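You operate a simulated robot arm through the tools that you are given. There is no shell and no other tool. Be economical: measure what you need, move in short steps, check, and stop when the job is done.

Carry out the task below with a simulated robot arm. There is one attempt and no reset: what you move stays moved.

## Task
Stir the blue glaze and dip the Dobbrel test tile to its line.
Fine: dip it in that glaze alone; rinse the paddle and stand it in its pot, put the tile back, shut that lid, leave the other buckets, their lids and the other tiles alone, and leave no drips. Set down upright: teal paddle, what you pick out.

It is judged by the outcome, as a careful person would: the job done as asked, and still so three seconds after it is handed in. It fails if anything else is knocked over, pushed out of place, dropped, spilled or broken. Lids that push on must go on centred and level and be pressed home; caps that screw on are set level and turned clockwise until they are tight.

## Robot
A 7-joint arm with a two-finger parallel gripper on a trunk, on a base that drives. Base frame: it is fixed to the floor where the robot stands at the start and does not move with it; the origin is under the middle of the robot, x ahead of it, y to its left, z up. Units: m, rad, N and s.
With the tool pointing down near the work surface it reaches from about 0.36 to 0.78 m from the robot's upright axis, wherever it stands. Its first joint turns from -2.897 to 2.897 rad. Places, roughly: blue bucket [0.4, 0.8, 0.9]; blue lid [0.6, 0.8, 1.2]; cream bucket [0.4, 0.5, 0.9]; green bucket [0.4, 1.1, 0.9]; grey pot [0.6, 0.1, 0.8]; something [0.5, 0.8, 0.8]; test tile [0.75, 1.5, 1]. Payload 3.91 kg.
The tool frame sits at the grasp point between the pads (the TCP): z along the fingers, y along the line on which they close. The tips reach 0.03 m beyond it. The gripper opens to 0.11 m. The fingers are 0.02 m wide and 0.01 m thick; the gripper's body (0.048 by 0.112 m) begins 0.055 m behind the TCP.
Orientation is that of the tool frame in the base frame, as a unit quaternion [w, x, y, z]. With the fingers straight down and closing along the base's y, the tool's x points along the base's -x, its y along +y and its z along -z.

## Interface
- The arm moves only by the tool step_arm. Its argument "series" is a list of rows, each an object of numbers (a shift or turn left out is 0, a gripper value left out holds the last): "dx", "dy", "dz": the shift along the base's x, y, z in units of 50 mm (1.0 is 50 mm); "rx", "ry", "rz": the turn, a rotation vector about the base's x, y, z in units of 6 degrees (1.0 is 6 degrees); "hand": the gripper command, from -1 (fully open) to 1 (shut), values between in proportion. In form: [{"dx": .., "dy": .., "dz": .., "rx": .., "ry": .., "rz": .., "hand": ..}, ...]. A call has 1 to 10 rows; each row shifts and turns the commanded pose from where the row before left it. A call with a number of a shift or a turn outside -1 to 1 is refused whole. Rows are played at 5 a second. More than 0.05 m and 0.15 rad between two rows, or a gripper value outside its range, and nothing of the call is played. Where a pose cannot be reached the arm comes as near as it can. A force on the tool above 90 N (or 10 N above the force at the start of the call, whichever is more), or a blocked arm, ends the call early, and 0.2 s more pass. Each finger travels about 0.153 m/s and halts on what it meets, pressing with about 40 N; the grip force reading is that of the motor and also rises with nothing between the fingers. The clock runs only during rows and for 0.2 s after the last one: add rows that do not move to give the fingers time. The reply holds the time, the measured pose of the TCP, the force on the tool along the base axes, the opening and the grip force, in the units named above and with some noise, with the torque about the TCP (base axes, N m) and any sound that the robot's microphone picked up, and new pictures: "pictures" is both (left out), scene, wrist or none.
- Cameras (640 x 400 px; columns grow to the right, rows downward): "scene" is now at [0.0059, 0.1592, 1.5953]; the picture's right is [0.07, -1.00, 0.00], its down [-0.69, -0.05, -0.73] and it looks along [0.72, 0.05, -0.69] (base axes); focal length 214 px, centre (320, 200). "wrist" rides on the gripper at [0.077, 0.007, -0.115] in the tool frame; the picture's right is [-0.09, 1.00, 0.00], its down [-0.80, -0.07, -0.59] and it looks along [-0.59, -0.05, 0.80] (tool axes); focal length 270 px, centre (320, 200). There is no depth. A picture from a camera that has moved, and an enlarged one, comes with that camera's place and axes in the base frame and with its lens.
- slide_trunk(by): slides the trunk up (or, below 0, down) by that many m; the arm and the scene camera ride with it, the base frame stays. It gives what a move gives, with no picture.
- roll_base(legs): drives the robot by 1 to 6 legs, each [ahead, turn to the left] in m and rad, along the robot's own axes; the way and the turn of a leg run together, so that a leg with both is an arc; at most 1.5 m and 3.142 rad a leg. The arm and the cameras ride along, it lands a little off, and it stops where it bumps. It gives what a move gives, and a new picture of the scene camera.
- aim_head(pan, tilt): turns the head with the scene camera to pan (to the left, within 2.705 rad either way) and tilt (down, from -0.506 to 1.204), counted from straight ahead of the robot. It gives what a move gives, and a new picture of the scene camera.
- inspect(camera, box): a new picture of the part [left, top, right, bottom] of that camera's present view, enlarged. It takes no simulated time.
- sign_off(): hands the job in; it is judged then, once.

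Work in short steps. Places have to be worked out from the pictures, the camera data and where the tool is seen: move nearer, look again, correct. Check each grasp and each placing, and mend what went wrong. You have 120 turns and 260 pictures in all, those below and enlarged ones among them. Open the gripper and draw the arm clear of the work before you hand the job in, unless the task says otherwise; then end with one line.

The tools are called after "Call:" as name(argument=value, ...) on one line, values as JSON. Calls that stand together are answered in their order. step_arm: Moves the arm, as the interface text tells. Its arguments: {"type":"object","properties":{"series":{"type":"array"},"pictures":{"type":"string","enum":["both","scene","wrist","none"]}},"required":["series"]} The other tools are called the same way: slide_trunk (by) slides the trunk up or down; roll_base (legs) drives the base; aim_head (pan, tilt) turns the head that bears the scene camera; inspect (camera, box) takes an enlarged picture of a part of a camera's view; sign_off () hands the job in.

At the start:

```text
clock: 0.0
eef_pos: [0.3975, 0.2491, 0.9996]
orientation: [0.0, 0.0, 1.0, 0.0]
force: [-0.2, -0.2, -1.0]
torque: [-0.04, -0.01, 0.03]
finger_gap: 0.11
grasp_force: 0.0
trunk travel left (down, up): [-0.575, 0.035]
robot x, y, heading: [-0.0004, 0.0017, -0.001]
head pan, tilt: [0.072, 0.757]
```

scene: 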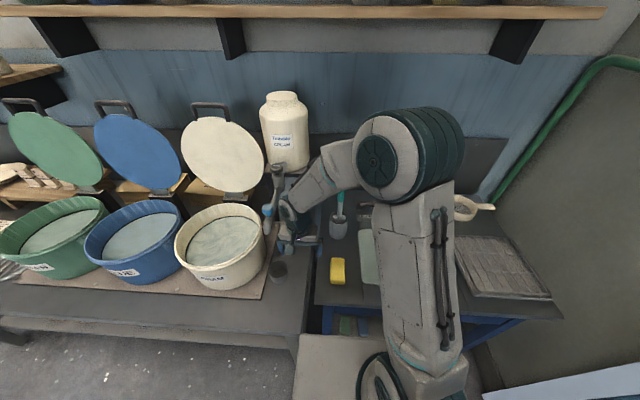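
wrist: 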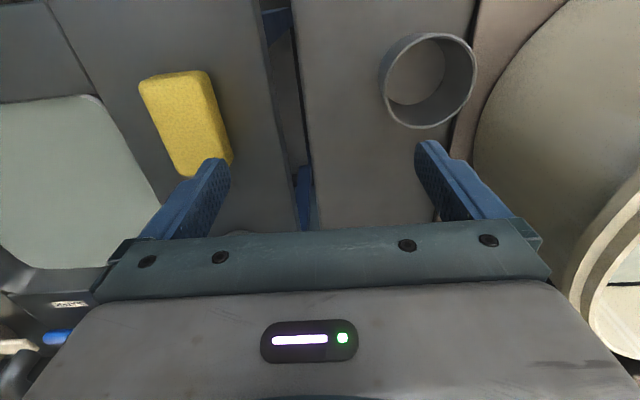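

The scene shows three open buckets to the left, a pot with a teal tool, sponge, and other items. I'll look closer at the parts before moving.

Call:
inspect(camera="scene", box=[0, 80, 320, 280])

Call:
inspect(camera="scene", box=[240, 140, 400, 300])

Call:
aim_head(pan=1.1, tilt=0.45)

```text
2.00 times, centred on (160, 180) of scene
camera zoom: at [0.0059, 0.1592, 1.5953], right [0.07, -1.0, 0.0], down [-0.69, -0.05, -0.73], along [0.72, 0.05, -0.69], focal length 429 px, centre (640, 240)
```

zoom: 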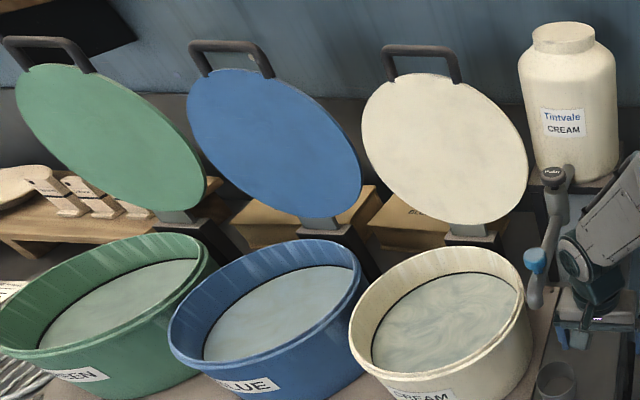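

```text
2.50 times, centred on (320, 220) of scene
camera zoom: at [0.0059, 0.1592, 1.5953], right [0.07, -1.0, 0.0], down [-0.69, -0.05, -0.73], along [0.72, 0.05, -0.69], focal length 536 px, centre (320, 150)
```

zoom: 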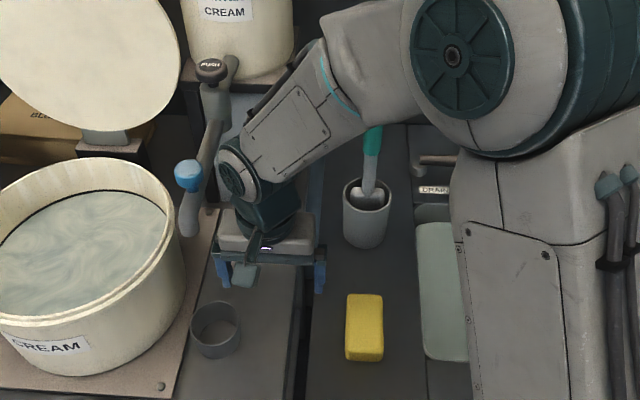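

```text
clock: 1.3
eef_pos: [0.3963, 0.2489, 1.0005]
orientation: [0.0, 0.001, 1.0, 0.0]
force: [-0.5, -0.1, -0.6]
torque: [0.02, -0.01, 0.0]
finger_gap: 0.1101
grasp_force: 0.1
trunk travel left (down, up): [-0.575, 0.035]
robot x, y, heading: [-0.0006, 0.001, 0.002]
head pan, tilt: [1.1, 0.45]
camera scene: at [-0.0347, 0.2352, 1.6222], right [0.89, -0.45, 0.0], down [-0.2, -0.39, -0.9], along [0.41, 0.8, -0.44], focal length 214 px, centre (320, 200)
```

scene: 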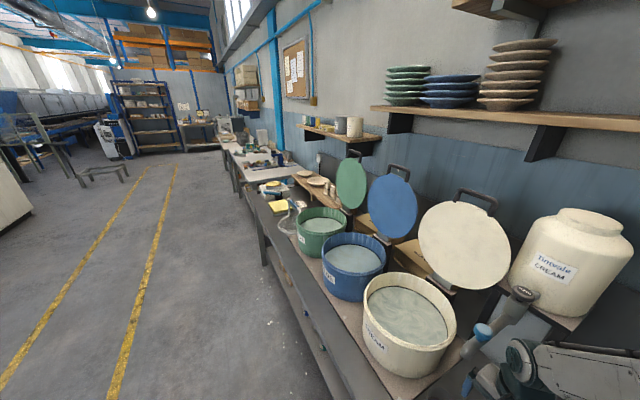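

I'll zoom on the bucket and tile areas, then look to the right at the rinse corner.

Call:
inspect(camera="scene", box=[230, 140, 430, 265])

Call:
inspect(camera="scene", box=[420, 180, 640, 400])

Call:
aim_head(pan=-0.5, tilt=0.8)

```text
3.20 times, centred on (330, 202) of scene
camera zoom: at [-0.0347, 0.2352, 1.6222], right [0.89, -0.45, 0.0], down [-0.2, -0.39, -0.9], along [0.41, 0.8, -0.44], focal length 686 px, centre (288, 192)
```

zoom: 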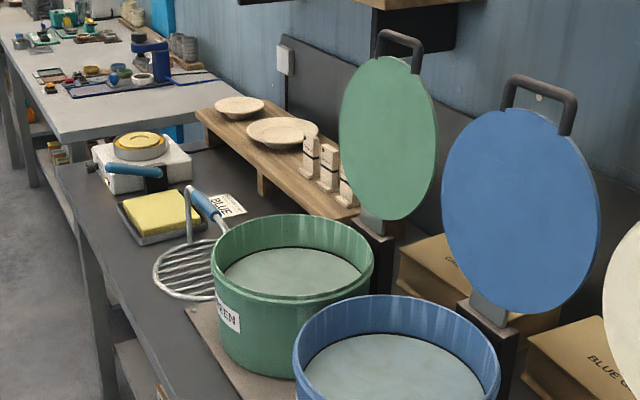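

```text
1.82 times, centred on (530, 290) of scene
camera zoom: at [-0.0347, 0.2352, 1.6222], right [0.89, -0.45, 0.0], down [-0.2, -0.39, -0.9], along [0.41, 0.8, -0.44], focal length 390 px, centre (-62, 36)
```

zoom: 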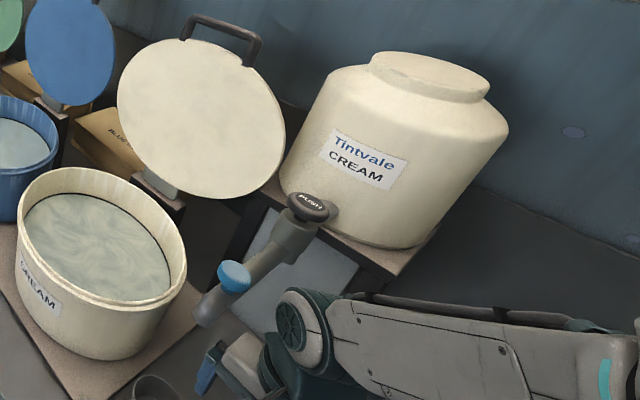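

```text
clock: 3.0
eef_pos: [0.3973, 0.2489, 0.9993]
orientation: [0.0, 0.0, 1.0, 0.0]
force: [0.4, 0.2, 1.1]
torque: [0.0, -0.02, -0.01]
finger_gap: 0.1098
grasp_force: 0.0
trunk travel left (down, up): [-0.575, 0.035]
robot x, y, heading: [-0.0001, 0.0006, 0.004]
head pan, tilt: [-0.499, 0.799]
camera scene: at [-0.0056, 0.1147, 1.5918], right [-0.48, -0.88, 0.0], down [-0.63, 0.34, -0.7], along [0.61, -0.33, -0.72], focal length 214 px, centre (320, 200)
```

scene: 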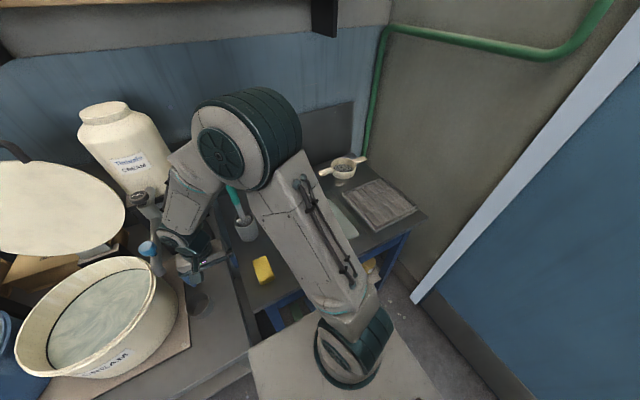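

The arm hides the paddle pot and sink area. I'll lift the tool and swing it right so the wrist camera looks on that corner.

Call:
step_arm(series=[{"dz": 1}, {"dz": 1}, {"dz": 1}, {"dz": 1, "dx": -0.5}, {"dy": -1}, {"dy": -1}, {"dy": -1}, {"dy": -1}, {"dy": -0.5}])

Call:
aim_head(pan=0.2, tilt=0.9)

```text
refused: row 4 steps farther than a row can; nothing moved
```

```text
clock: 4.0
eef_pos: [0.3974, 0.2482, 0.9999]
orientation: [0.0, 0.001, 1.0, -0.001]
force: [-0.5, 0.0, -0.2]
torque: [-0.02, -0.05, 0.01]
finger_gap: 0.1099
grasp_force: 0.1
trunk travel left (down, up): [-0.575, 0.035]
robot x, y, heading: [-0.0008, -0.0022, 0.003]
head pan, tilt: [0.201, 0.901]
camera scene: at [-0.0024, 0.1683, 1.5839], right [0.2, -0.98, 0.0], down [-0.77, -0.16, -0.62], along [0.61, 0.12, -0.78], focal length 214 px, centre (320, 200)
```

scene: 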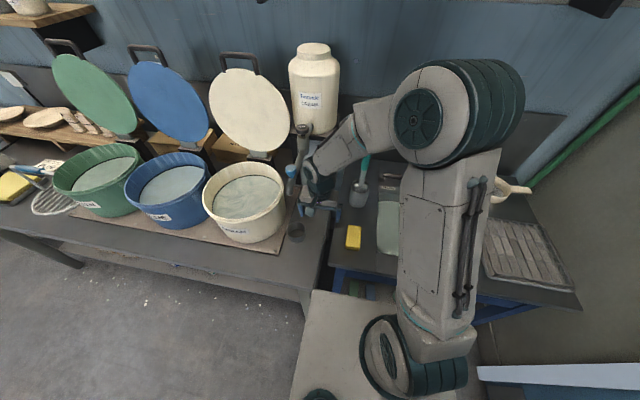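

The combined step was too long; I'll redo it with single-axis steps.

Call:
step_arm(series=[{"dz": 1}, {"dz": 1}, {"dz": 1}, {"dz": 1}, {"dy": -1}, {"dy": -1}, {"dy": -1}, {"dy": -1}, {"dy": -0.5}])

Call:
inspect(camera="scene", box=[260, 100, 420, 200])

```text
clock: 6.0
eef_pos: [0.3963, 0.0223, 1.2007]
orientation: [0.0, 0.0, 1.0, 0.0]
force: [0.5, -0.3, -0.2]
torque: [-0.02, 0.01, 0.0]
finger_gap: 0.1101
grasp_force: 0.1
trunk travel left (down, up): [-0.575, 0.035]
robot x, y, heading: [-0.0017, 0.0038, 0.002]
head pan, tilt: [0.201, 0.901]
camera scene: at [-0.0025, 0.1681, 1.5839], right [0.2, -0.98, 0.0], down [-0.77, -0.16, -0.62], along [0.61, 0.12, -0.78], focal length 214 px, centre (320, 200)
camera wrist: at [0.3192, 0.0293, 1.3146], right [0.09, 1.0, 0.0], down [0.8, -0.07, 0.59], along [0.59, -0.05, -0.8], focal length 270 px, centre (320, 200)
```

scene: 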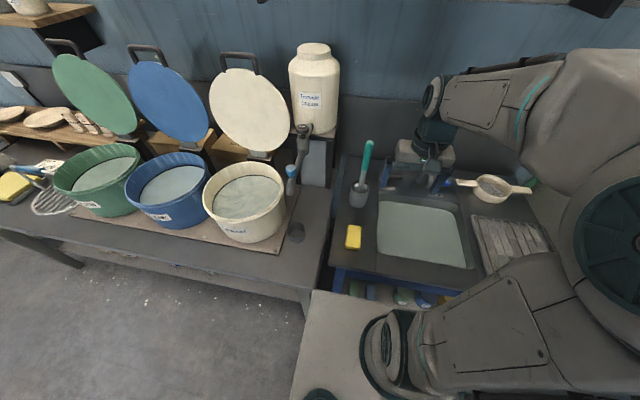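
wrist: 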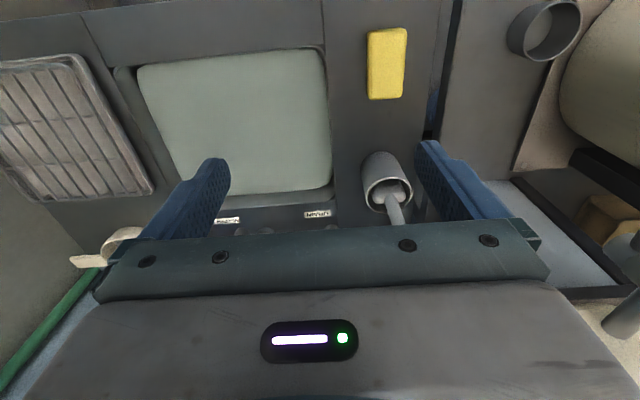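

```text
4.00 times, centred on (340, 150) of scene
camera zoom: at [-0.0025, 0.1681, 1.5839], right [0.2, -0.98, 0.0], down [-0.77, -0.16, -0.62], along [0.61, 0.12, -0.78], focal length 858 px, centre (240, 400)
```

zoom: 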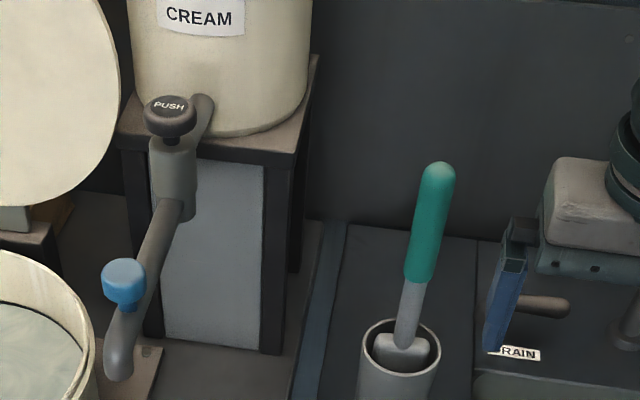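

The basin, its levers, and the paddle pot are now visible. I'll enlarge the lever labels and the pot.

Call:
inspect(camera="wrist", box=[200, 180, 440, 260])

Call:
inspect(camera="scene", box=[340, 140, 500, 240])

Call:
inspect(camera="scene", box=[0, 90, 160, 220])

```text
2.67 times, centred on (320, 220) of wrist
camera zoom: at [0.3192, 0.0293, 1.3146], right [0.09, 1.0, 0.0], down [0.8, -0.07, 0.59], along [0.59, -0.05, -0.8], focal length 721 px, centre (320, 147)
```

zoom: 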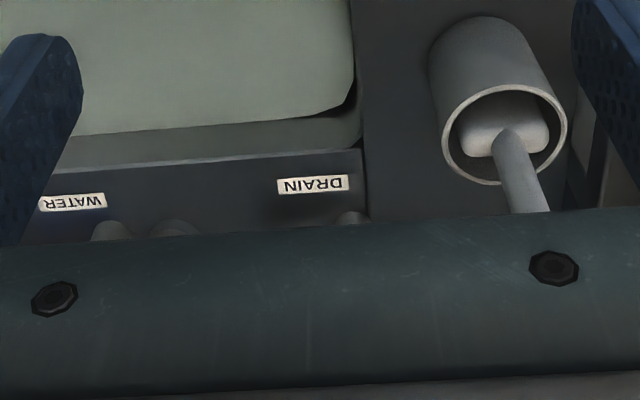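

```text
4.00 times, centred on (420, 190) of scene
camera zoom: at [-0.0025, 0.1681, 1.5839], right [0.2, -0.98, 0.0], down [-0.77, -0.16, -0.62], along [0.61, 0.12, -0.78], focal length 858 px, centre (-80, 240)
```

zoom: 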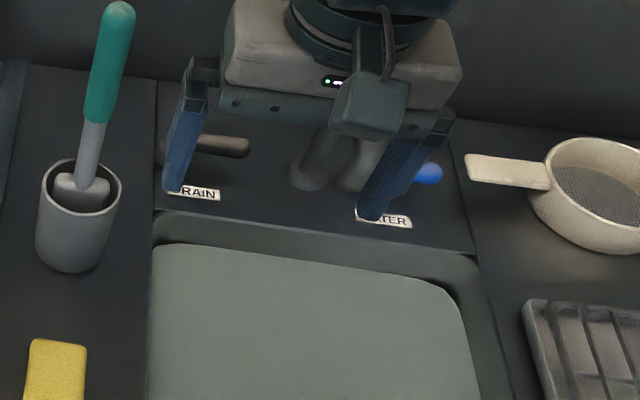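

```text
3.08 times, centred on (80, 155) of scene
camera zoom: at [-0.0025, 0.1681, 1.5839], right [0.2, -0.98, 0.0], down [-0.77, -0.16, -0.62], along [0.61, 0.12, -0.78], focal length 660 px, centre (1058, 338)
```

zoom: 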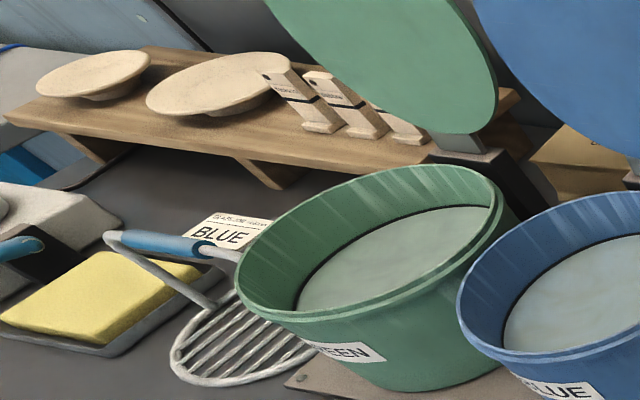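

Before driving I want to know how the base sits relative to the bench, so I tilt the head down.

Call:
aim_head(pan=0.6, tilt=1.2)

```text
clock: 6.9
eef_pos: [0.3954, 0.0227, 1.2004]
orientation: [0.0, 0.001, 1.0, 0.0]
force: [-0.4, 0.4, -0.2]
torque: [0.02, 0.03, -0.01]
finger_gap: 0.1102
grasp_force: 0.0
trunk travel left (down, up): [-0.575, 0.035]
robot x, y, heading: [0.003, 0.0056, 0.005]
head pan, tilt: [0.6, 1.201]
camera scene: at [-0.0303, 0.1848, 1.5641], right [0.56, -0.83, 0.0], down [-0.77, -0.53, -0.36], along [0.3, 0.2, -0.93], focal length 214 px, centre (320, 200)
```

scene: 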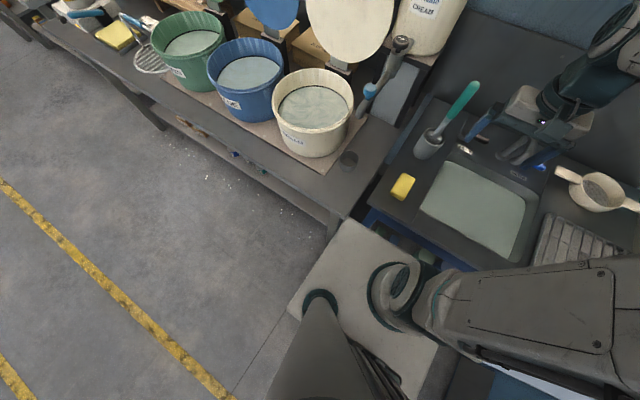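

The bench edge is close to the base. First I'll localise the paddle handle: raise the tool so the wrist camera sees the whole paddle.

Call:
step_arm(series=[{"dz": 1}, {"dz": 1}, {"dz": 1}, {"dz": 1}], pictures="wrist")

Call:
aim_head(pan=0.0, tilt=0.75)

```text
clock: 7.9
eef_pos: [0.3979, 0.0247, 1.3998]
orientation: [0.0, 0.0, 1.0, 0.0]
force: [-0.8, 0.0, 0.3]
torque: [-0.03, -0.05, -0.03]
finger_gap: 0.11
grasp_force: 0.0
trunk travel left (down, up): [-0.575, 0.035]
robot x, y, heading: [0.0006, -0.0016, 0.001]
head pan, tilt: [0.6, 1.201]
camera wrist: at [0.3211, 0.0316, 1.5138], right [0.09, 1.0, 0.0], down [0.8, -0.07, 0.59], along [0.59, -0.05, -0.8], focal length 270 px, centre (320, 200)
```

wrist: 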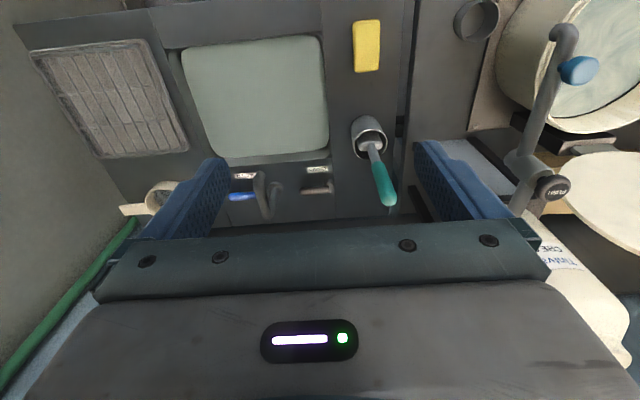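

```text
clock: 8.9
eef_pos: [0.3985, 0.0237, 1.3987]
orientation: [0.0, 0.0, 1.0, 0.0]
force: [0.0, 0.0, -0.2]
torque: [0.02, 0.02, 0.0]
finger_gap: 0.1097
grasp_force: 0.1
trunk travel left (down, up): [-0.575, 0.035]
robot x, y, heading: [-0.0026, 0.0045, -0.002]
head pan, tilt: [0.0, 0.75]
camera scene: at [0.0063, 0.1533, 1.5958], right [0.0, -1.0, 0.0], down [-0.68, 0.0, -0.73], along [0.73, 0.0, -0.68], focal length 214 px, centre (320, 200)
```

scene: 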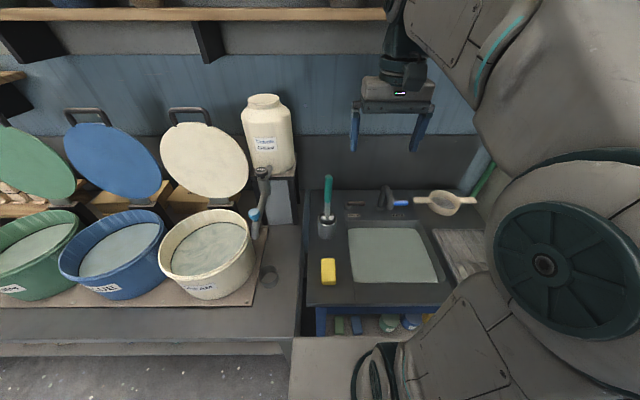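

I'll zoom both views on the paddle to triangulate it.

Call:
inspect(camera="wrist", box=[330, 100, 426, 220])

Call:
inspect(camera="scene", box=[290, 165, 370, 255])

Call:
inspect(camera="scene", box=[300, 180, 480, 320])

```text
3.33 times, centred on (378, 160) of wrist
camera zoom: at [0.3211, 0.0315, 1.5129], right [0.09, 1.0, 0.0], down [0.8, -0.07, 0.59], along [0.59, -0.05, -0.8], focal length 901 px, centre (127, 333)
```

zoom: 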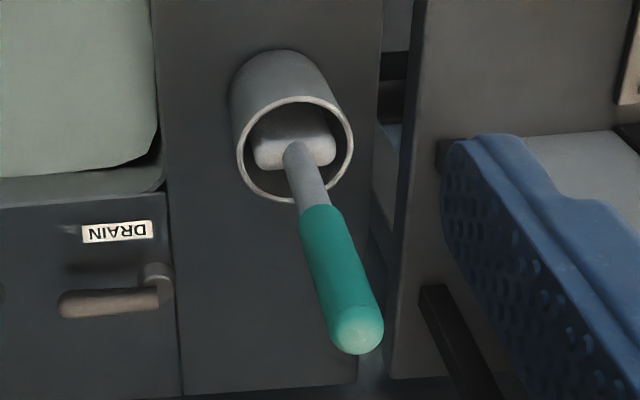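

```text
4.44 times, centred on (330, 210) of scene
camera zoom: at [0.0063, 0.1533, 1.5958], right [0.0, -1.0, 0.0], down [-0.68, 0.0, -0.73], along [0.73, 0.0, -0.68], focal length 953 px, centre (276, 156)
```

zoom: 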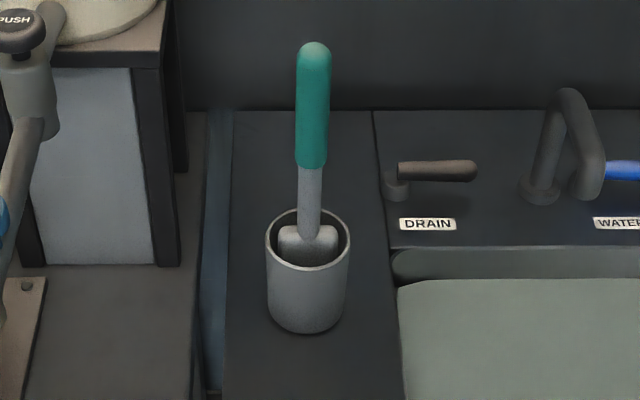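

```text
2.86 times, centred on (390, 250) of scene
camera zoom: at [0.0063, 0.1533, 1.5958], right [0.0, -1.0, 0.0], down [-0.68, 0.0, -0.73], along [0.73, 0.0, -0.68], focal length 613 px, centre (120, 57)
```

zoom: 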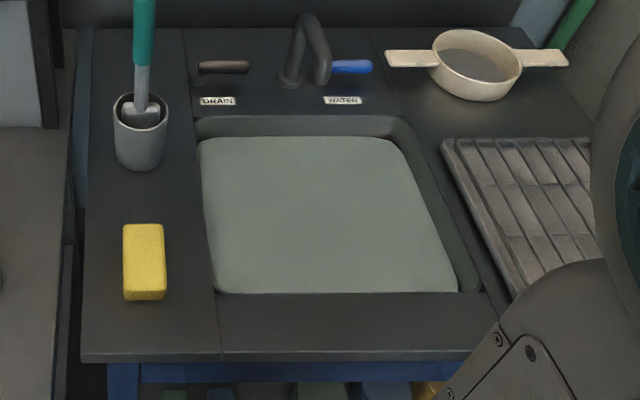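

Paddle handle top triangulates to about (0.58, 0.12, 1.17), pot rim at z≈0.94. I move above it and stop short to check alignment.

Call:
step_arm(series=[{"dx": 0.74, "dy": 0.385}, {"dx": 0.74, "dy": 0.385}, {"dx": 0.74, "dy": 0.385}, {"dx": 0.74, "dy": 0.385}, {"dx": 0.74, "dy": 0.385}, {"dz": -1}, {"dz": -1}, {"dz": -0.6}])

Call:
inspect(camera="scene", box=[260, 120, 400, 250])

```text
clock: 10.7
eef_pos: [0.5849, 0.1206, 1.2691]
orientation: [0.0, 0.001, 1.0, 0.0]
force: [-0.3, 1.2, -0.7]
torque: [0.0, 0.01, 0.0]
finger_gap: 0.1099
grasp_force: 0.0
trunk travel left (down, up): [-0.575, 0.035]
robot x, y, heading: [-0.0053, 0.0035, 0.002]
head pan, tilt: [0.0, 0.75]
camera scene: at [0.0066, 0.1532, 1.5959], right [0.0, -1.0, 0.0], down [-0.68, 0.0, -0.73], along [0.73, 0.0, -0.68], focal length 214 px, centre (320, 200)
camera wrist: at [0.5073, 0.1277, 1.3827], right [0.09, 1.0, 0.0], down [0.8, -0.07, 0.59], along [0.59, -0.05, -0.8], focal length 270 px, centre (320, 200)
```

scene: 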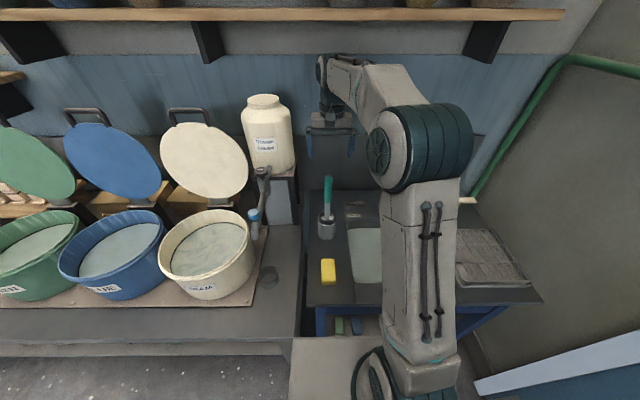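
wrist: 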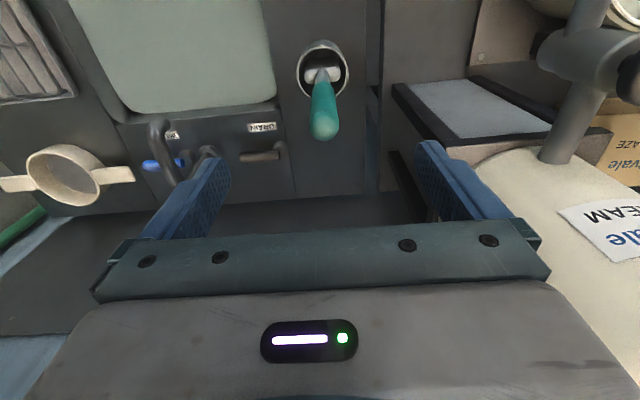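

```text
3.08 times, centred on (330, 185) of scene
camera zoom: at [0.0066, 0.1532, 1.5959], right [0.0, -1.0, 0.0], down [-0.68, 0.0, -0.73], along [0.73, 0.0, -0.68], focal length 660 px, centre (289, 246)
```

zoom: 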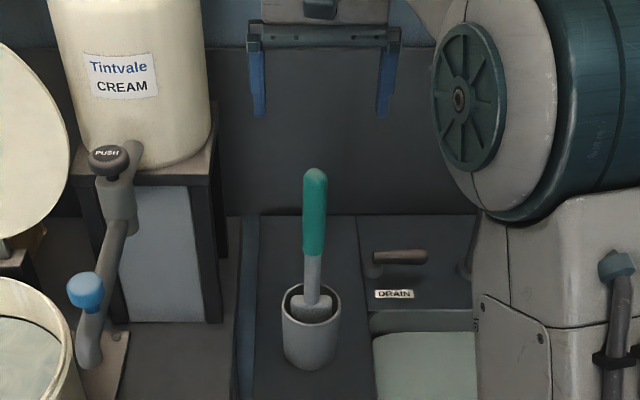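

Handle sits at about (0.589, 0.124); tool is aligned. Descend and grip.

Call:
step_arm(series=[{"dx": 0.08, "dy": 0.07, "dz": -0.9}, {"dz": -0.95}, {"dz": -0.95}, {"hand": 0.2}, {"hand": 0.6}, {"hand": 1}, {"hand": 1}, {"hand": 1}])

```text
clock: 12.5
eef_pos: [0.5875, 0.124, 1.1289]
orientation: [0.0, 0.0, 1.0, 0.0]
force: [0.1, -0.4, -0.5]
torque: [-0.12, 0.0, 0.0]
finger_gap: 0.0272
grasp_force: 40.1
trunk travel left (down, up): [-0.575, 0.035]
robot x, y, heading: [-0.0001, 0.0008, 0.0]
head pan, tilt: [0.0, 0.75]
camera scene: at [0.0065, 0.1532, 1.5958], right [0.0, -1.0, 0.0], down [-0.68, 0.0, -0.73], along [0.73, 0.0, -0.68], focal length 214 px, centre (320, 200)
camera wrist: at [0.5103, 0.1314, 1.2434], right [0.09, 1.0, 0.0], down [0.8, -0.07, 0.59], along [0.59, -0.05, -0.8], focal length 270 px, centre (320, 200)
```

scene: 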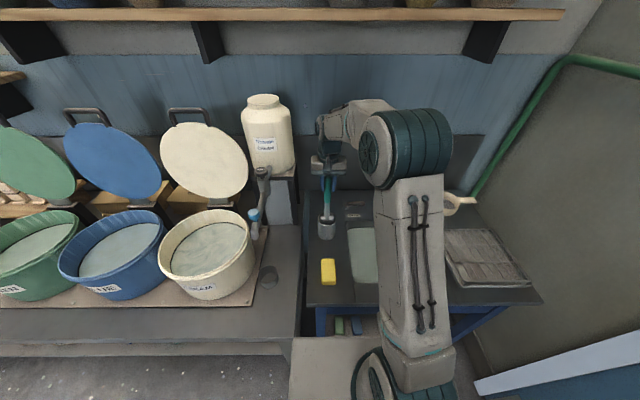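
wrist: 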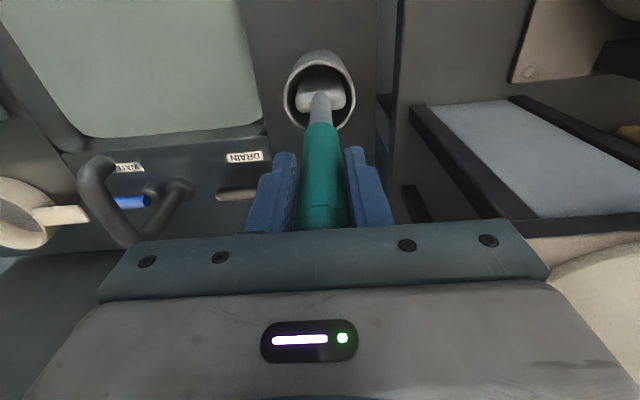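

Gripped at 27 mm. Lift straight up out of the pot.

Call:
step_arm(series=[{"dz": 0.5}, {"dz": 0.5}, {"dz": 1}, {"dz": 1}, {"dz": 0.5}])

Call:
inspect(camera="scene", box=[260, 120, 400, 250])

```text
clock: 13.7
eef_pos: [0.5885, 0.1239, 1.3066]
orientation: [0.0, 0.0, 1.0, 0.0]
force: [0.9, -0.4, -2.1]
torque: [0.0, 0.0, -0.02]
finger_gap: 0.0269
grasp_force: 40.3
trunk travel left (down, up): [-0.575, 0.035]
robot x, y, heading: [0.0022, 0.0011, 0.001]
head pan, tilt: [0.0, 0.75]
camera scene: at [0.0065, 0.1532, 1.5958], right [0.0, -1.0, 0.0], down [-0.68, 0.0, -0.73], along [0.73, 0.0, -0.68], focal length 214 px, centre (320, 200)
camera wrist: at [0.5107, 0.1313, 1.4194], right [0.09, 1.0, 0.0], down [0.8, -0.07, 0.59], along [0.59, -0.05, -0.8], focal length 270 px, centre (320, 200)
```

scene: 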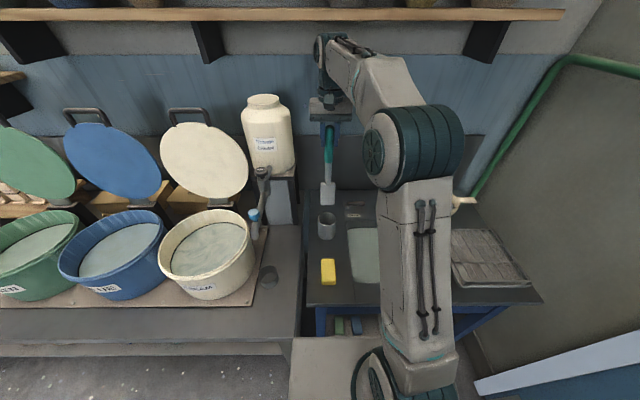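
wrist: 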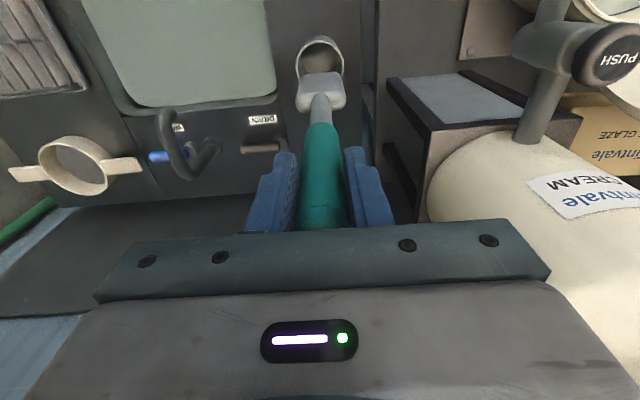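

```text
3.08 times, centred on (330, 185) of scene
camera zoom: at [0.0065, 0.1532, 1.5958], right [0.0, -1.0, 0.0], down [-0.68, 0.0, -0.73], along [0.73, 0.0, -0.68], focal length 660 px, centre (289, 246)
```

zoom: 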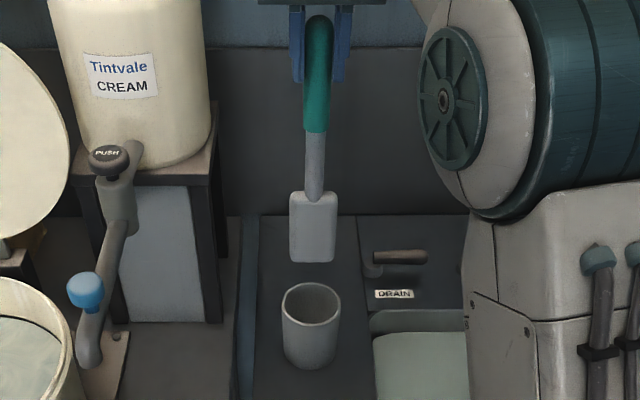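

Paddle is clear; blade bottom is about 0.28 m below the TCP. I pull the arm in, then back the robot off and turn left.

Call:
step_arm(series=[{"dz": 0.8}, {"dx": -0.85, "dy": -0.5}, {"dx": -0.85, "dy": -0.5}, {"dx": -0.85, "dy": -0.5}, {"dx": -0.8, "dy": -0.5}], pictures="none")

Call:
roll_base(legs=[[-0.35, 0]])

Call:
aim_head(pan=0.0, tilt=1.1)

```text
clock: 14.9
eef_pos: [0.4179, 0.0222, 1.3433]
orientation: [0.001, 0.001, 1.0, 0.0]
force: [-0.5, 0.3, -2.6]
torque: [0.05, 0.02, 0.04]
finger_gap: 0.0268
grasp_force: 39.9
trunk travel left (down, up): [-0.575, 0.035]
robot x, y, heading: [0.0036, 0.0037, -0.001]
head pan, tilt: [0.0, 0.75]
```

```text
clock: 17.2
eef_pos: [0.0677, 0.0229, 1.343]
orientation: [0.001, 0.0, 1.0, 0.0]
force: [0.2, 0.0, -2.0]
torque: [0.0, 0.01, 0.01]
finger_gap: 0.0267
grasp_force: 39.6
trunk travel left (down, up): [-0.575, 0.035]
robot x, y, heading: [-0.3493, -0.0017, 0.004]
head pan, tilt: [0.0, 0.75]
camera scene: at [-0.3463, 0.153, 1.5958], right [0.0, -1.0, 0.0], down [-0.68, 0.0, -0.73], along [0.73, 0.0, -0.68], focal length 214 px, centre (320, 200)
```

scene: 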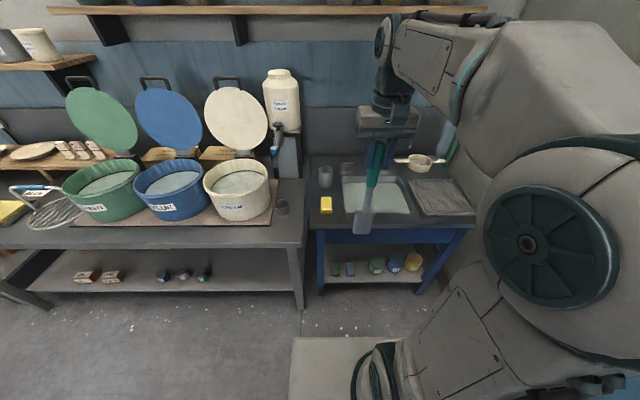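

```text
clock: 18.0
eef_pos: [0.0673, 0.0236, 1.3432]
orientation: [-0.001, 0.0, 1.0, 0.0]
force: [0.8, 0.3, -1.3]
torque: [0.02, 0.02, -0.02]
finger_gap: 0.0268
grasp_force: 40.3
trunk travel left (down, up): [-0.575, 0.035]
robot x, y, heading: [-0.3529, 0.0043, 0.005]
head pan, tilt: [0.0, 1.1]
camera scene: at [-0.3652, 0.153, 1.5701], right [0.0, -1.0, 0.0], down [-0.89, 0.0, -0.45], along [0.45, 0.0, -0.89], focal length 214 px, centre (320, 200)
```

scene: 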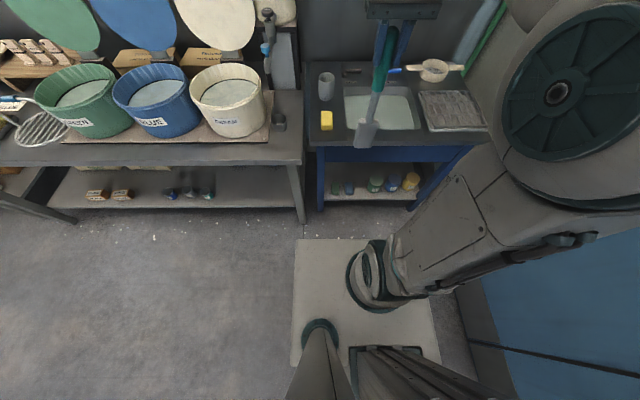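

The base is about ±0.27 m and the bench legs/shelf start at x≈0.22. I'll turn left and drive an S-path to end beside the bench heading +y.

Call:
roll_base(legs=[[0, 1.22], [0.6, 0], [0, 0.35]])

Call:
aim_head(pan=-1.2, tilt=0.8)

```text
clock: 25.5
eef_pos: [-0.1618, 0.9774, 1.3434]
orientation: [0.001, -0.704, 0.711, 0.0]
force: [-0.1, -0.3, -1.9]
torque: [-0.01, 0.01, 0.01]
finger_gap: 0.0264
grasp_force: 39.4
trunk travel left (down, up): [-0.575, 0.035]
robot x, y, heading: [-0.1435, 0.5559, 1.56]
head pan, tilt: [0.0, 1.1]
camera scene: at [-0.2951, 0.5459, 1.57], right [1.0, -0.01, 0.0], down [-0.01, -0.89, -0.45], along [0.0, 0.45, -0.89], focal length 214 px, centre (320, 200)
```

scene: 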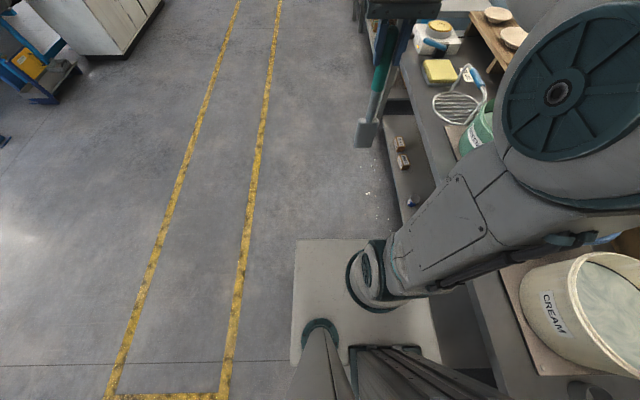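

```text
clock: 26.9
eef_pos: [-0.1617, 0.9767, 1.3423]
orientation: [0.0, -0.704, 0.711, -0.001]
force: [-0.3, 0.4, -1.6]
torque: [-0.04, 0.01, -0.01]
finger_gap: 0.0265
grasp_force: 39.5
trunk travel left (down, up): [-0.575, 0.035]
robot x, y, heading: [-0.1443, 0.5548, 1.56]
head pan, tilt: [-1.201, 0.799]
camera scene: at [-0.2199, 0.5114, 1.5918], right [0.35, -0.94, 0.0], down [-0.67, -0.25, -0.7], along [0.65, 0.25, -0.72], focal length 214 px, centre (320, 200)
```

scene: 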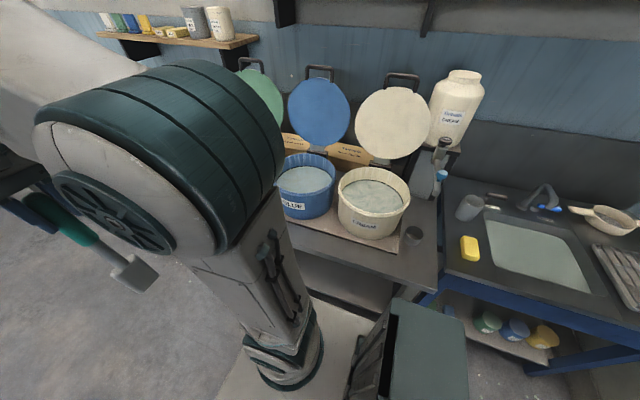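

I'll look ahead-right toward the tiles and the card.

Call:
aim_head(pan=-0.55, tilt=0.65)

```text
clock: 27.9
eef_pos: [-0.1616, 0.9776, 1.3439]
orientation: [-0.001, -0.703, 0.711, 0.001]
force: [0.8, 0.3, -1.5]
torque: [0.02, 0.01, -0.02]
finger_gap: 0.0264
grasp_force: 39.8
trunk travel left (down, up): [-0.575, 0.035]
robot x, y, heading: [-0.144, 0.5575, 1.557]
head pan, tilt: [-0.55, 0.649]
camera scene: at [-0.2492, 0.5565, 1.6044], right [0.85, -0.53, 0.0], down [-0.32, -0.51, -0.8], along [0.42, 0.67, -0.6], focal length 214 px, centre (320, 200)
```

scene: 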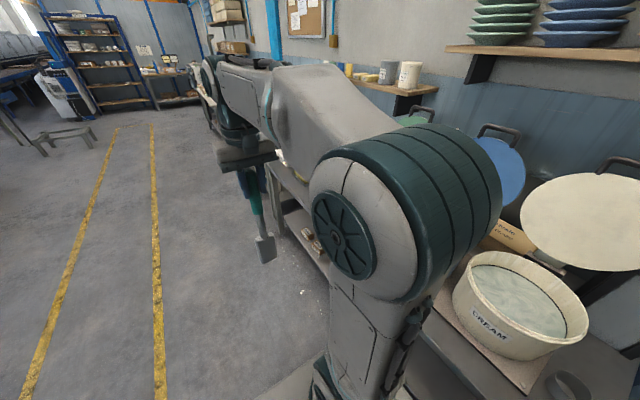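

The arm blocks the view; I'll drive on to where the tiles are and look right.

Call:
roll_base(legs=[[0.75, 0]])

Call:
aim_head(pan=-1.45, tilt=0.7)

```text
clock: 32.0
eef_pos: [-0.1562, 1.7294, 1.3425]
orientation: [0.0, -0.704, 0.71, 0.0]
force: [0.1, -0.9, -1.6]
torque: [-0.04, -0.04, 0.0]
finger_gap: 0.0266
grasp_force: 39.6
trunk travel left (down, up): [-0.575, 0.035]
robot x, y, heading: [-0.1412, 1.3078, 1.561]
head pan, tilt: [-0.55, 0.649]
camera scene: at [-0.243, 1.3086, 1.6044], right [0.85, -0.53, 0.0], down [-0.32, -0.51, -0.8], along [0.42, 0.68, -0.6], focal length 214 px, centre (320, 200)
```

scene: 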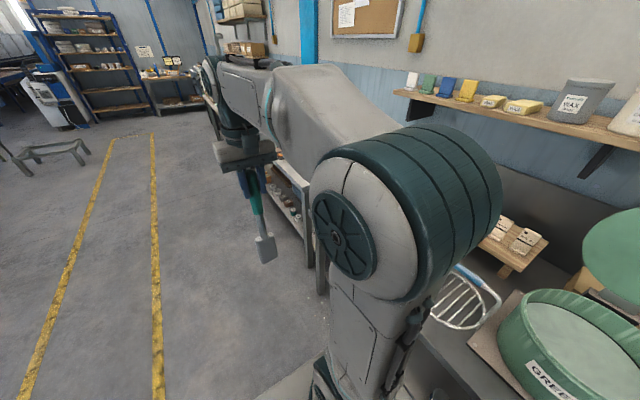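

```text
clock: 33.2
eef_pos: [-0.1569, 1.7275, 1.3426]
orientation: [0.0, -0.704, 0.71, 0.0]
force: [-0.8, 0.2, -1.5]
torque: [0.0, 0.01, -0.06]
finger_gap: 0.0264
grasp_force: 39.7
trunk travel left (down, up): [-0.575, 0.035]
robot x, y, heading: [-0.1363, 1.3084, 1.562]
head pan, tilt: [-1.45, 0.7]
camera scene: at [-0.2045, 1.2441, 1.6001], right [0.11, -0.99, 0.0], down [-0.64, -0.07, -0.77], along [0.76, 0.09, -0.64], focal length 214 px, centre (320, 200)
```

scene: 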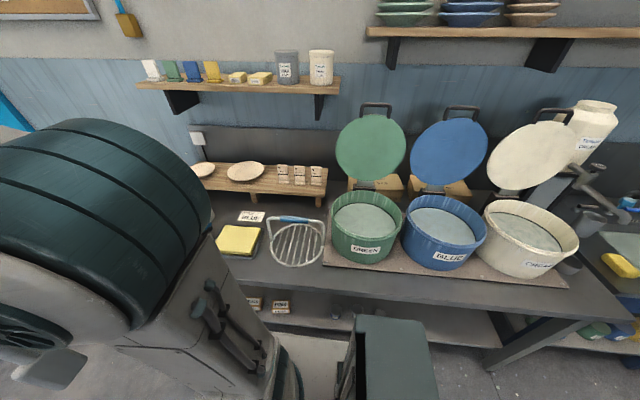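

Now a good view. I'll enlarge the tiles, card, and the blue bucket.

Call:
inspect(camera="scene", box=[260, 150, 340, 200])

Call:
inspect(camera="scene", box=[205, 195, 335, 280])

Call:
inspect(camera="scene", box=[330, 90, 500, 290])

Call:
inspect(camera="scene", box=[225, 200, 275, 230])

```text
8.00 times, centred on (300, 175) of scene
camera zoom: at [-0.2045, 1.2441, 1.6001], right [0.11, -0.99, 0.0], down [-0.64, -0.07, -0.77], along [0.76, 0.09, -0.64], focal length 1716 px, centre (480, 400)
```

zoom: 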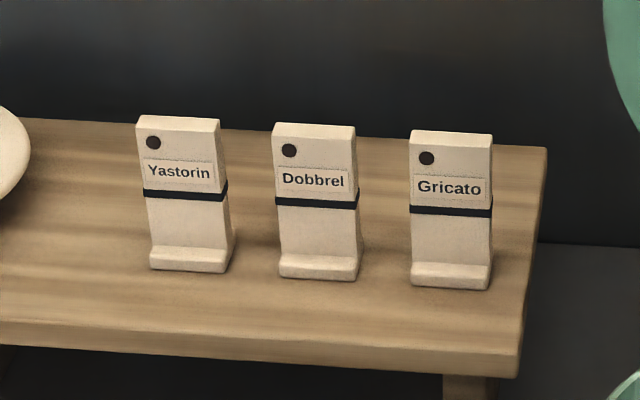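

```text
4.71 times, centred on (270, 238) of scene
camera zoom: at [-0.2045, 1.2441, 1.6001], right [0.11, -0.99, 0.0], down [-0.64, -0.07, -0.77], along [0.76, 0.09, -0.64], focal length 1009 px, centre (555, 24)
```

zoom: 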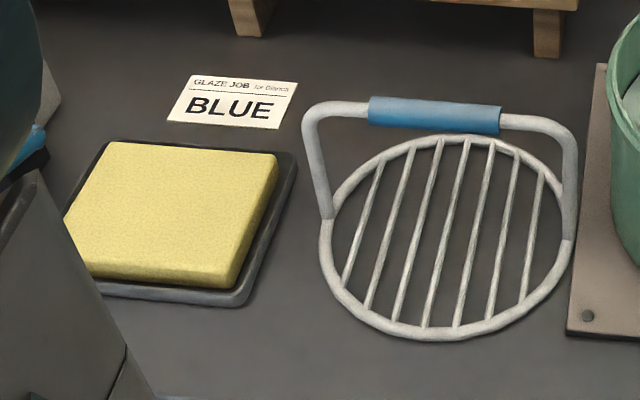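

```text
2.00 times, centred on (415, 190) of scene
camera zoom: at [-0.2045, 1.2441, 1.6001], right [0.11, -0.99, 0.0], down [-0.64, -0.07, -0.77], along [0.76, 0.09, -0.64], focal length 429 px, centre (130, 220)
```

zoom: 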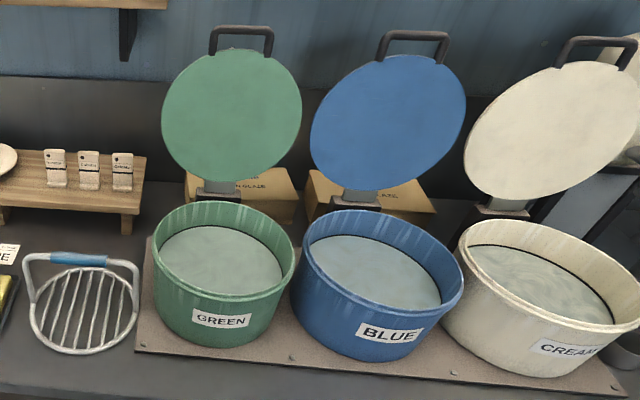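

```text
12.80 times, centred on (250, 215) of scene
camera zoom: at [-0.2045, 1.2441, 1.6001], right [0.11, -0.99, 0.0], down [-0.64, -0.07, -0.77], along [0.76, 0.09, -0.64], focal length 2745 px, centre (1216, 8)
```

zoom: 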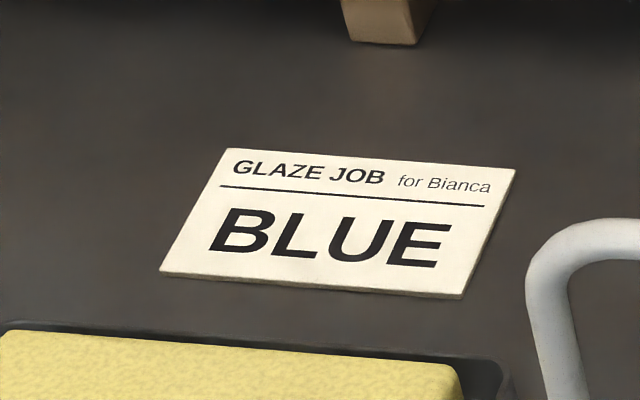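

The Dobbrel tile is the middle one; the job card says BLUE. The blue bucket is around (0.425, 0.837), rim z≈1.0. I drive back to a spot that reaches blue bucket, basin and pot alike, easing nearer the bench.

Call:
roll_base(legs=[[0, 0.071], [-0.96, 0], [0, -0.063]])

Call:
aim_head(pan=-1.25, tilt=0.75)

```text
clock: 39.1
eef_pos: [-0.0962, 0.7729, 1.3435]
orientation: [0.001, 0.713, -0.701, 0.0]
force: [0.8, 0.7, -0.6]
torque: [-0.01, 0.0, 0.0]
finger_gap: 0.0261
grasp_force: 40.1
trunk travel left (down, up): [-0.575, 0.035]
robot x, y, heading: [-0.0659, 0.3523, 1.592]
head pan, tilt: [-1.45, 0.7]
camera scene: at [-0.1324, 0.2862, 1.6001], right [0.14, -0.99, 0.0], down [-0.64, -0.09, -0.76], along [0.76, 0.11, -0.64], focal length 214 px, centre (320, 200)
```

scene: 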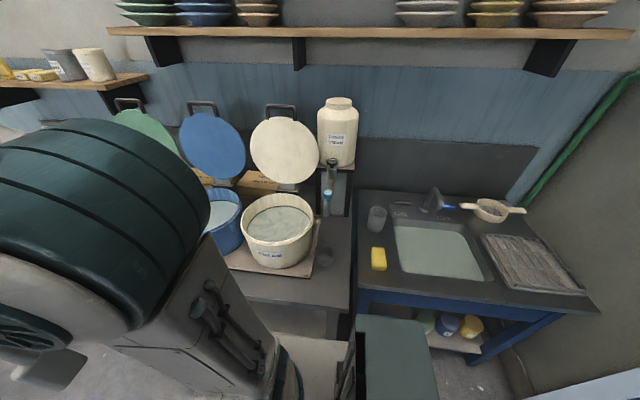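

```text
clock: 39.8
eef_pos: [-0.0971, 0.7716, 1.342]
orientation: [0.0, 0.714, -0.701, 0.0]
force: [0.2, -0.1, -1.5]
torque: [-0.06, 0.01, -0.02]
finger_gap: 0.0259
grasp_force: 40.5
trunk travel left (down, up): [-0.575, 0.035]
robot x, y, heading: [-0.0692, 0.3505, 1.588]
head pan, tilt: [-1.25, 0.75]
camera scene: at [-0.1388, 0.3019, 1.5959], right [0.33, -0.94, 0.0], down [-0.64, -0.23, -0.73], along [0.69, 0.24, -0.68], focal length 214 px, centre (320, 200)
```

scene: 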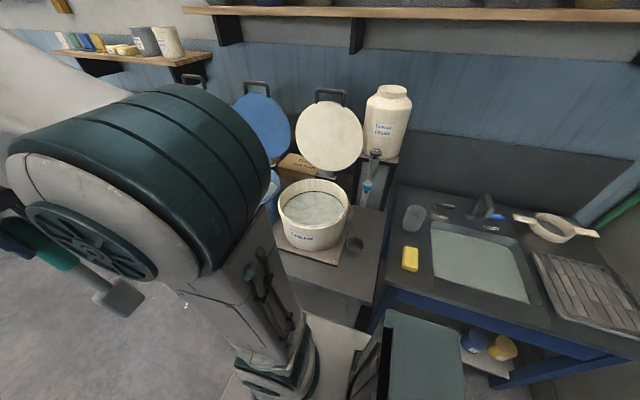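

Robot at (-0.07, 0.35). I swing the paddle over toward the blue bucket's near side at height and look.

Call:
step_arm(series=[{"dx": 0.98, "dy": 0.15}, {"dx": 0.98, "dy": 0.15}, {"dx": 0.98, "dy": 0.15}, {"dx": 0.98, "dy": 0.15}, {"dx": 0.98, "dy": 0.15}, {"dx": 0.98, "dy": 0.15}, {"dx": 0.98, "dy": 0.15}])

```text
clock: 41.4
eef_pos: [0.2482, 0.8245, 1.3415]
orientation: [0.0, 0.714, -0.701, -0.001]
force: [0.0, 0.4, -2.6]
torque: [-0.03, 0.05, -0.01]
finger_gap: 0.0256
grasp_force: 40.4
trunk travel left (down, up): [-0.575, 0.035]
robot x, y, heading: [-0.0674, 0.3543, 1.584]
head pan, tilt: [-1.25, 0.75]
camera scene: at [-0.1366, 0.3029, 1.596], right [0.33, -0.94, 0.0], down [-0.64, -0.23, -0.73], along [0.69, 0.24, -0.68], focal length 214 px, centre (320, 200)
camera wrist: at [0.2441, 0.7483, 1.4556], right [-1.0, 0.07, 0.0], down [0.06, 0.8, 0.59], along [0.04, 0.59, -0.8], focal length 270 px, centre (320, 200)
```

scene: 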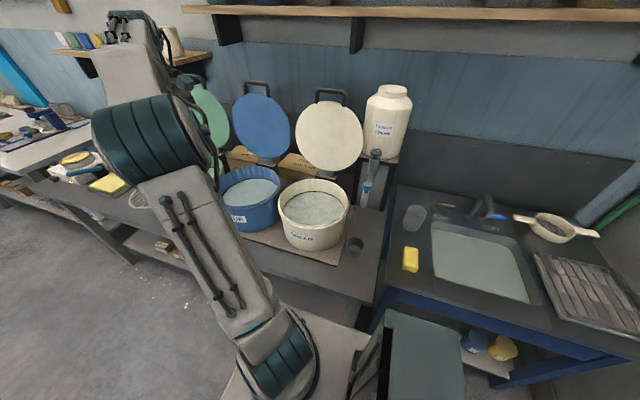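
wrist: 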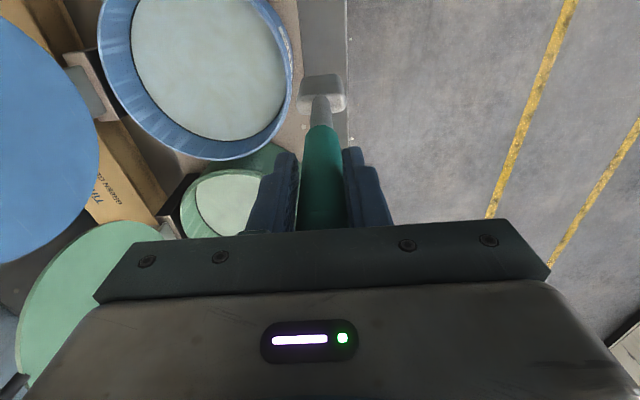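

Blue bucket centre ≈ (0.431, 0.835), inner radius ~0.13, glaze surface z≈0.935. I centre above and lower the blade to just over the glaze to verify.

Call:
step_arm(series=[{"dx": 0.92, "dy": 0.06}, {"dx": 0.92, "dy": 0.06}, {"dx": 0.92, "dy": 0.05}, {"dx": 0.9, "dy": 0.05}, {"dz": -0.8}, {"dz": -0.8}, {"dz": -0.3}])

Call:
inspect(camera="scene", box=[200, 80, 340, 250])

```text
clock: 43.0
eef_pos: [0.3874, 0.8123, 1.2342]
orientation: [0.0, 0.713, -0.701, 0.0]
force: [-0.1, 0.0, -1.7]
torque: [-0.05, -0.01, 0.0]
finger_gap: 0.0254
grasp_force: 40.0
out of reach, approached as far as the arm can: row 3, 4
trunk travel left (down, up): [-0.575, 0.035]
robot x, y, heading: [-0.0692, 0.3504, 1.593]
head pan, tilt: [-1.25, 0.75]
camera scene: at [-0.1386, 0.3021, 1.5959], right [0.33, -0.94, 0.0], down [-0.64, -0.23, -0.73], along [0.69, 0.24, -0.68], focal length 214 px, centre (320, 200)
camera wrist: at [0.3822, 0.7355, 1.3479], right [-1.0, 0.07, 0.0], down [0.06, 0.8, 0.59], along [0.04, 0.59, -0.8], focal length 270 px, centre (320, 200)
```

scene: 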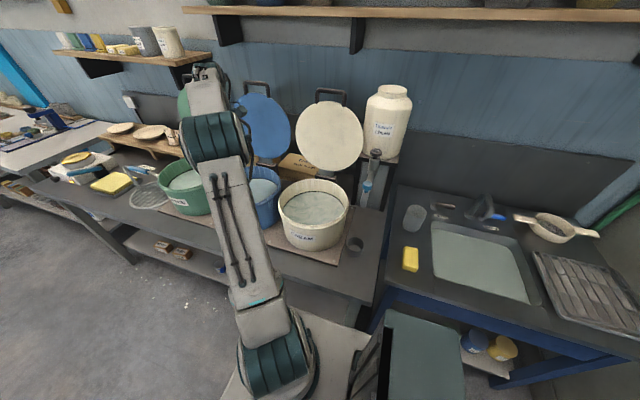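
wrist: 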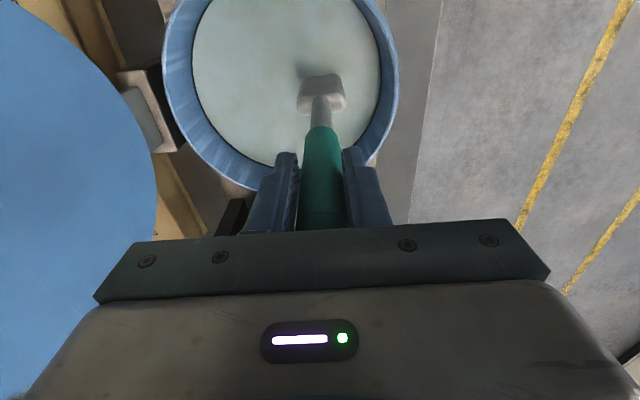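

```text
2.35 times, centred on (270, 165) of scene
camera zoom: at [-0.1386, 0.3021, 1.5959], right [0.33, -0.94, 0.0], down [-0.64, -0.23, -0.73], along [0.69, 0.24, -0.68], focal length 505 px, centre (438, 282)
```

zoom: 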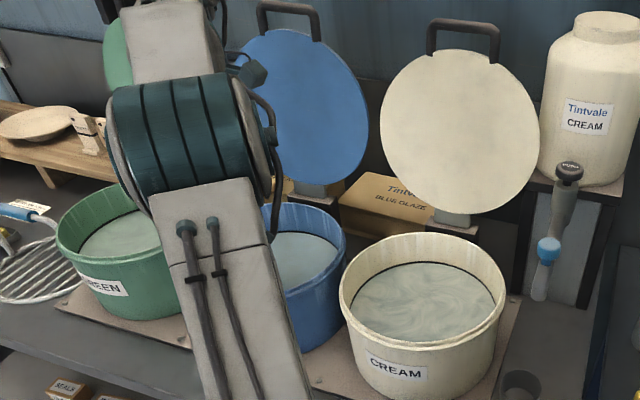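

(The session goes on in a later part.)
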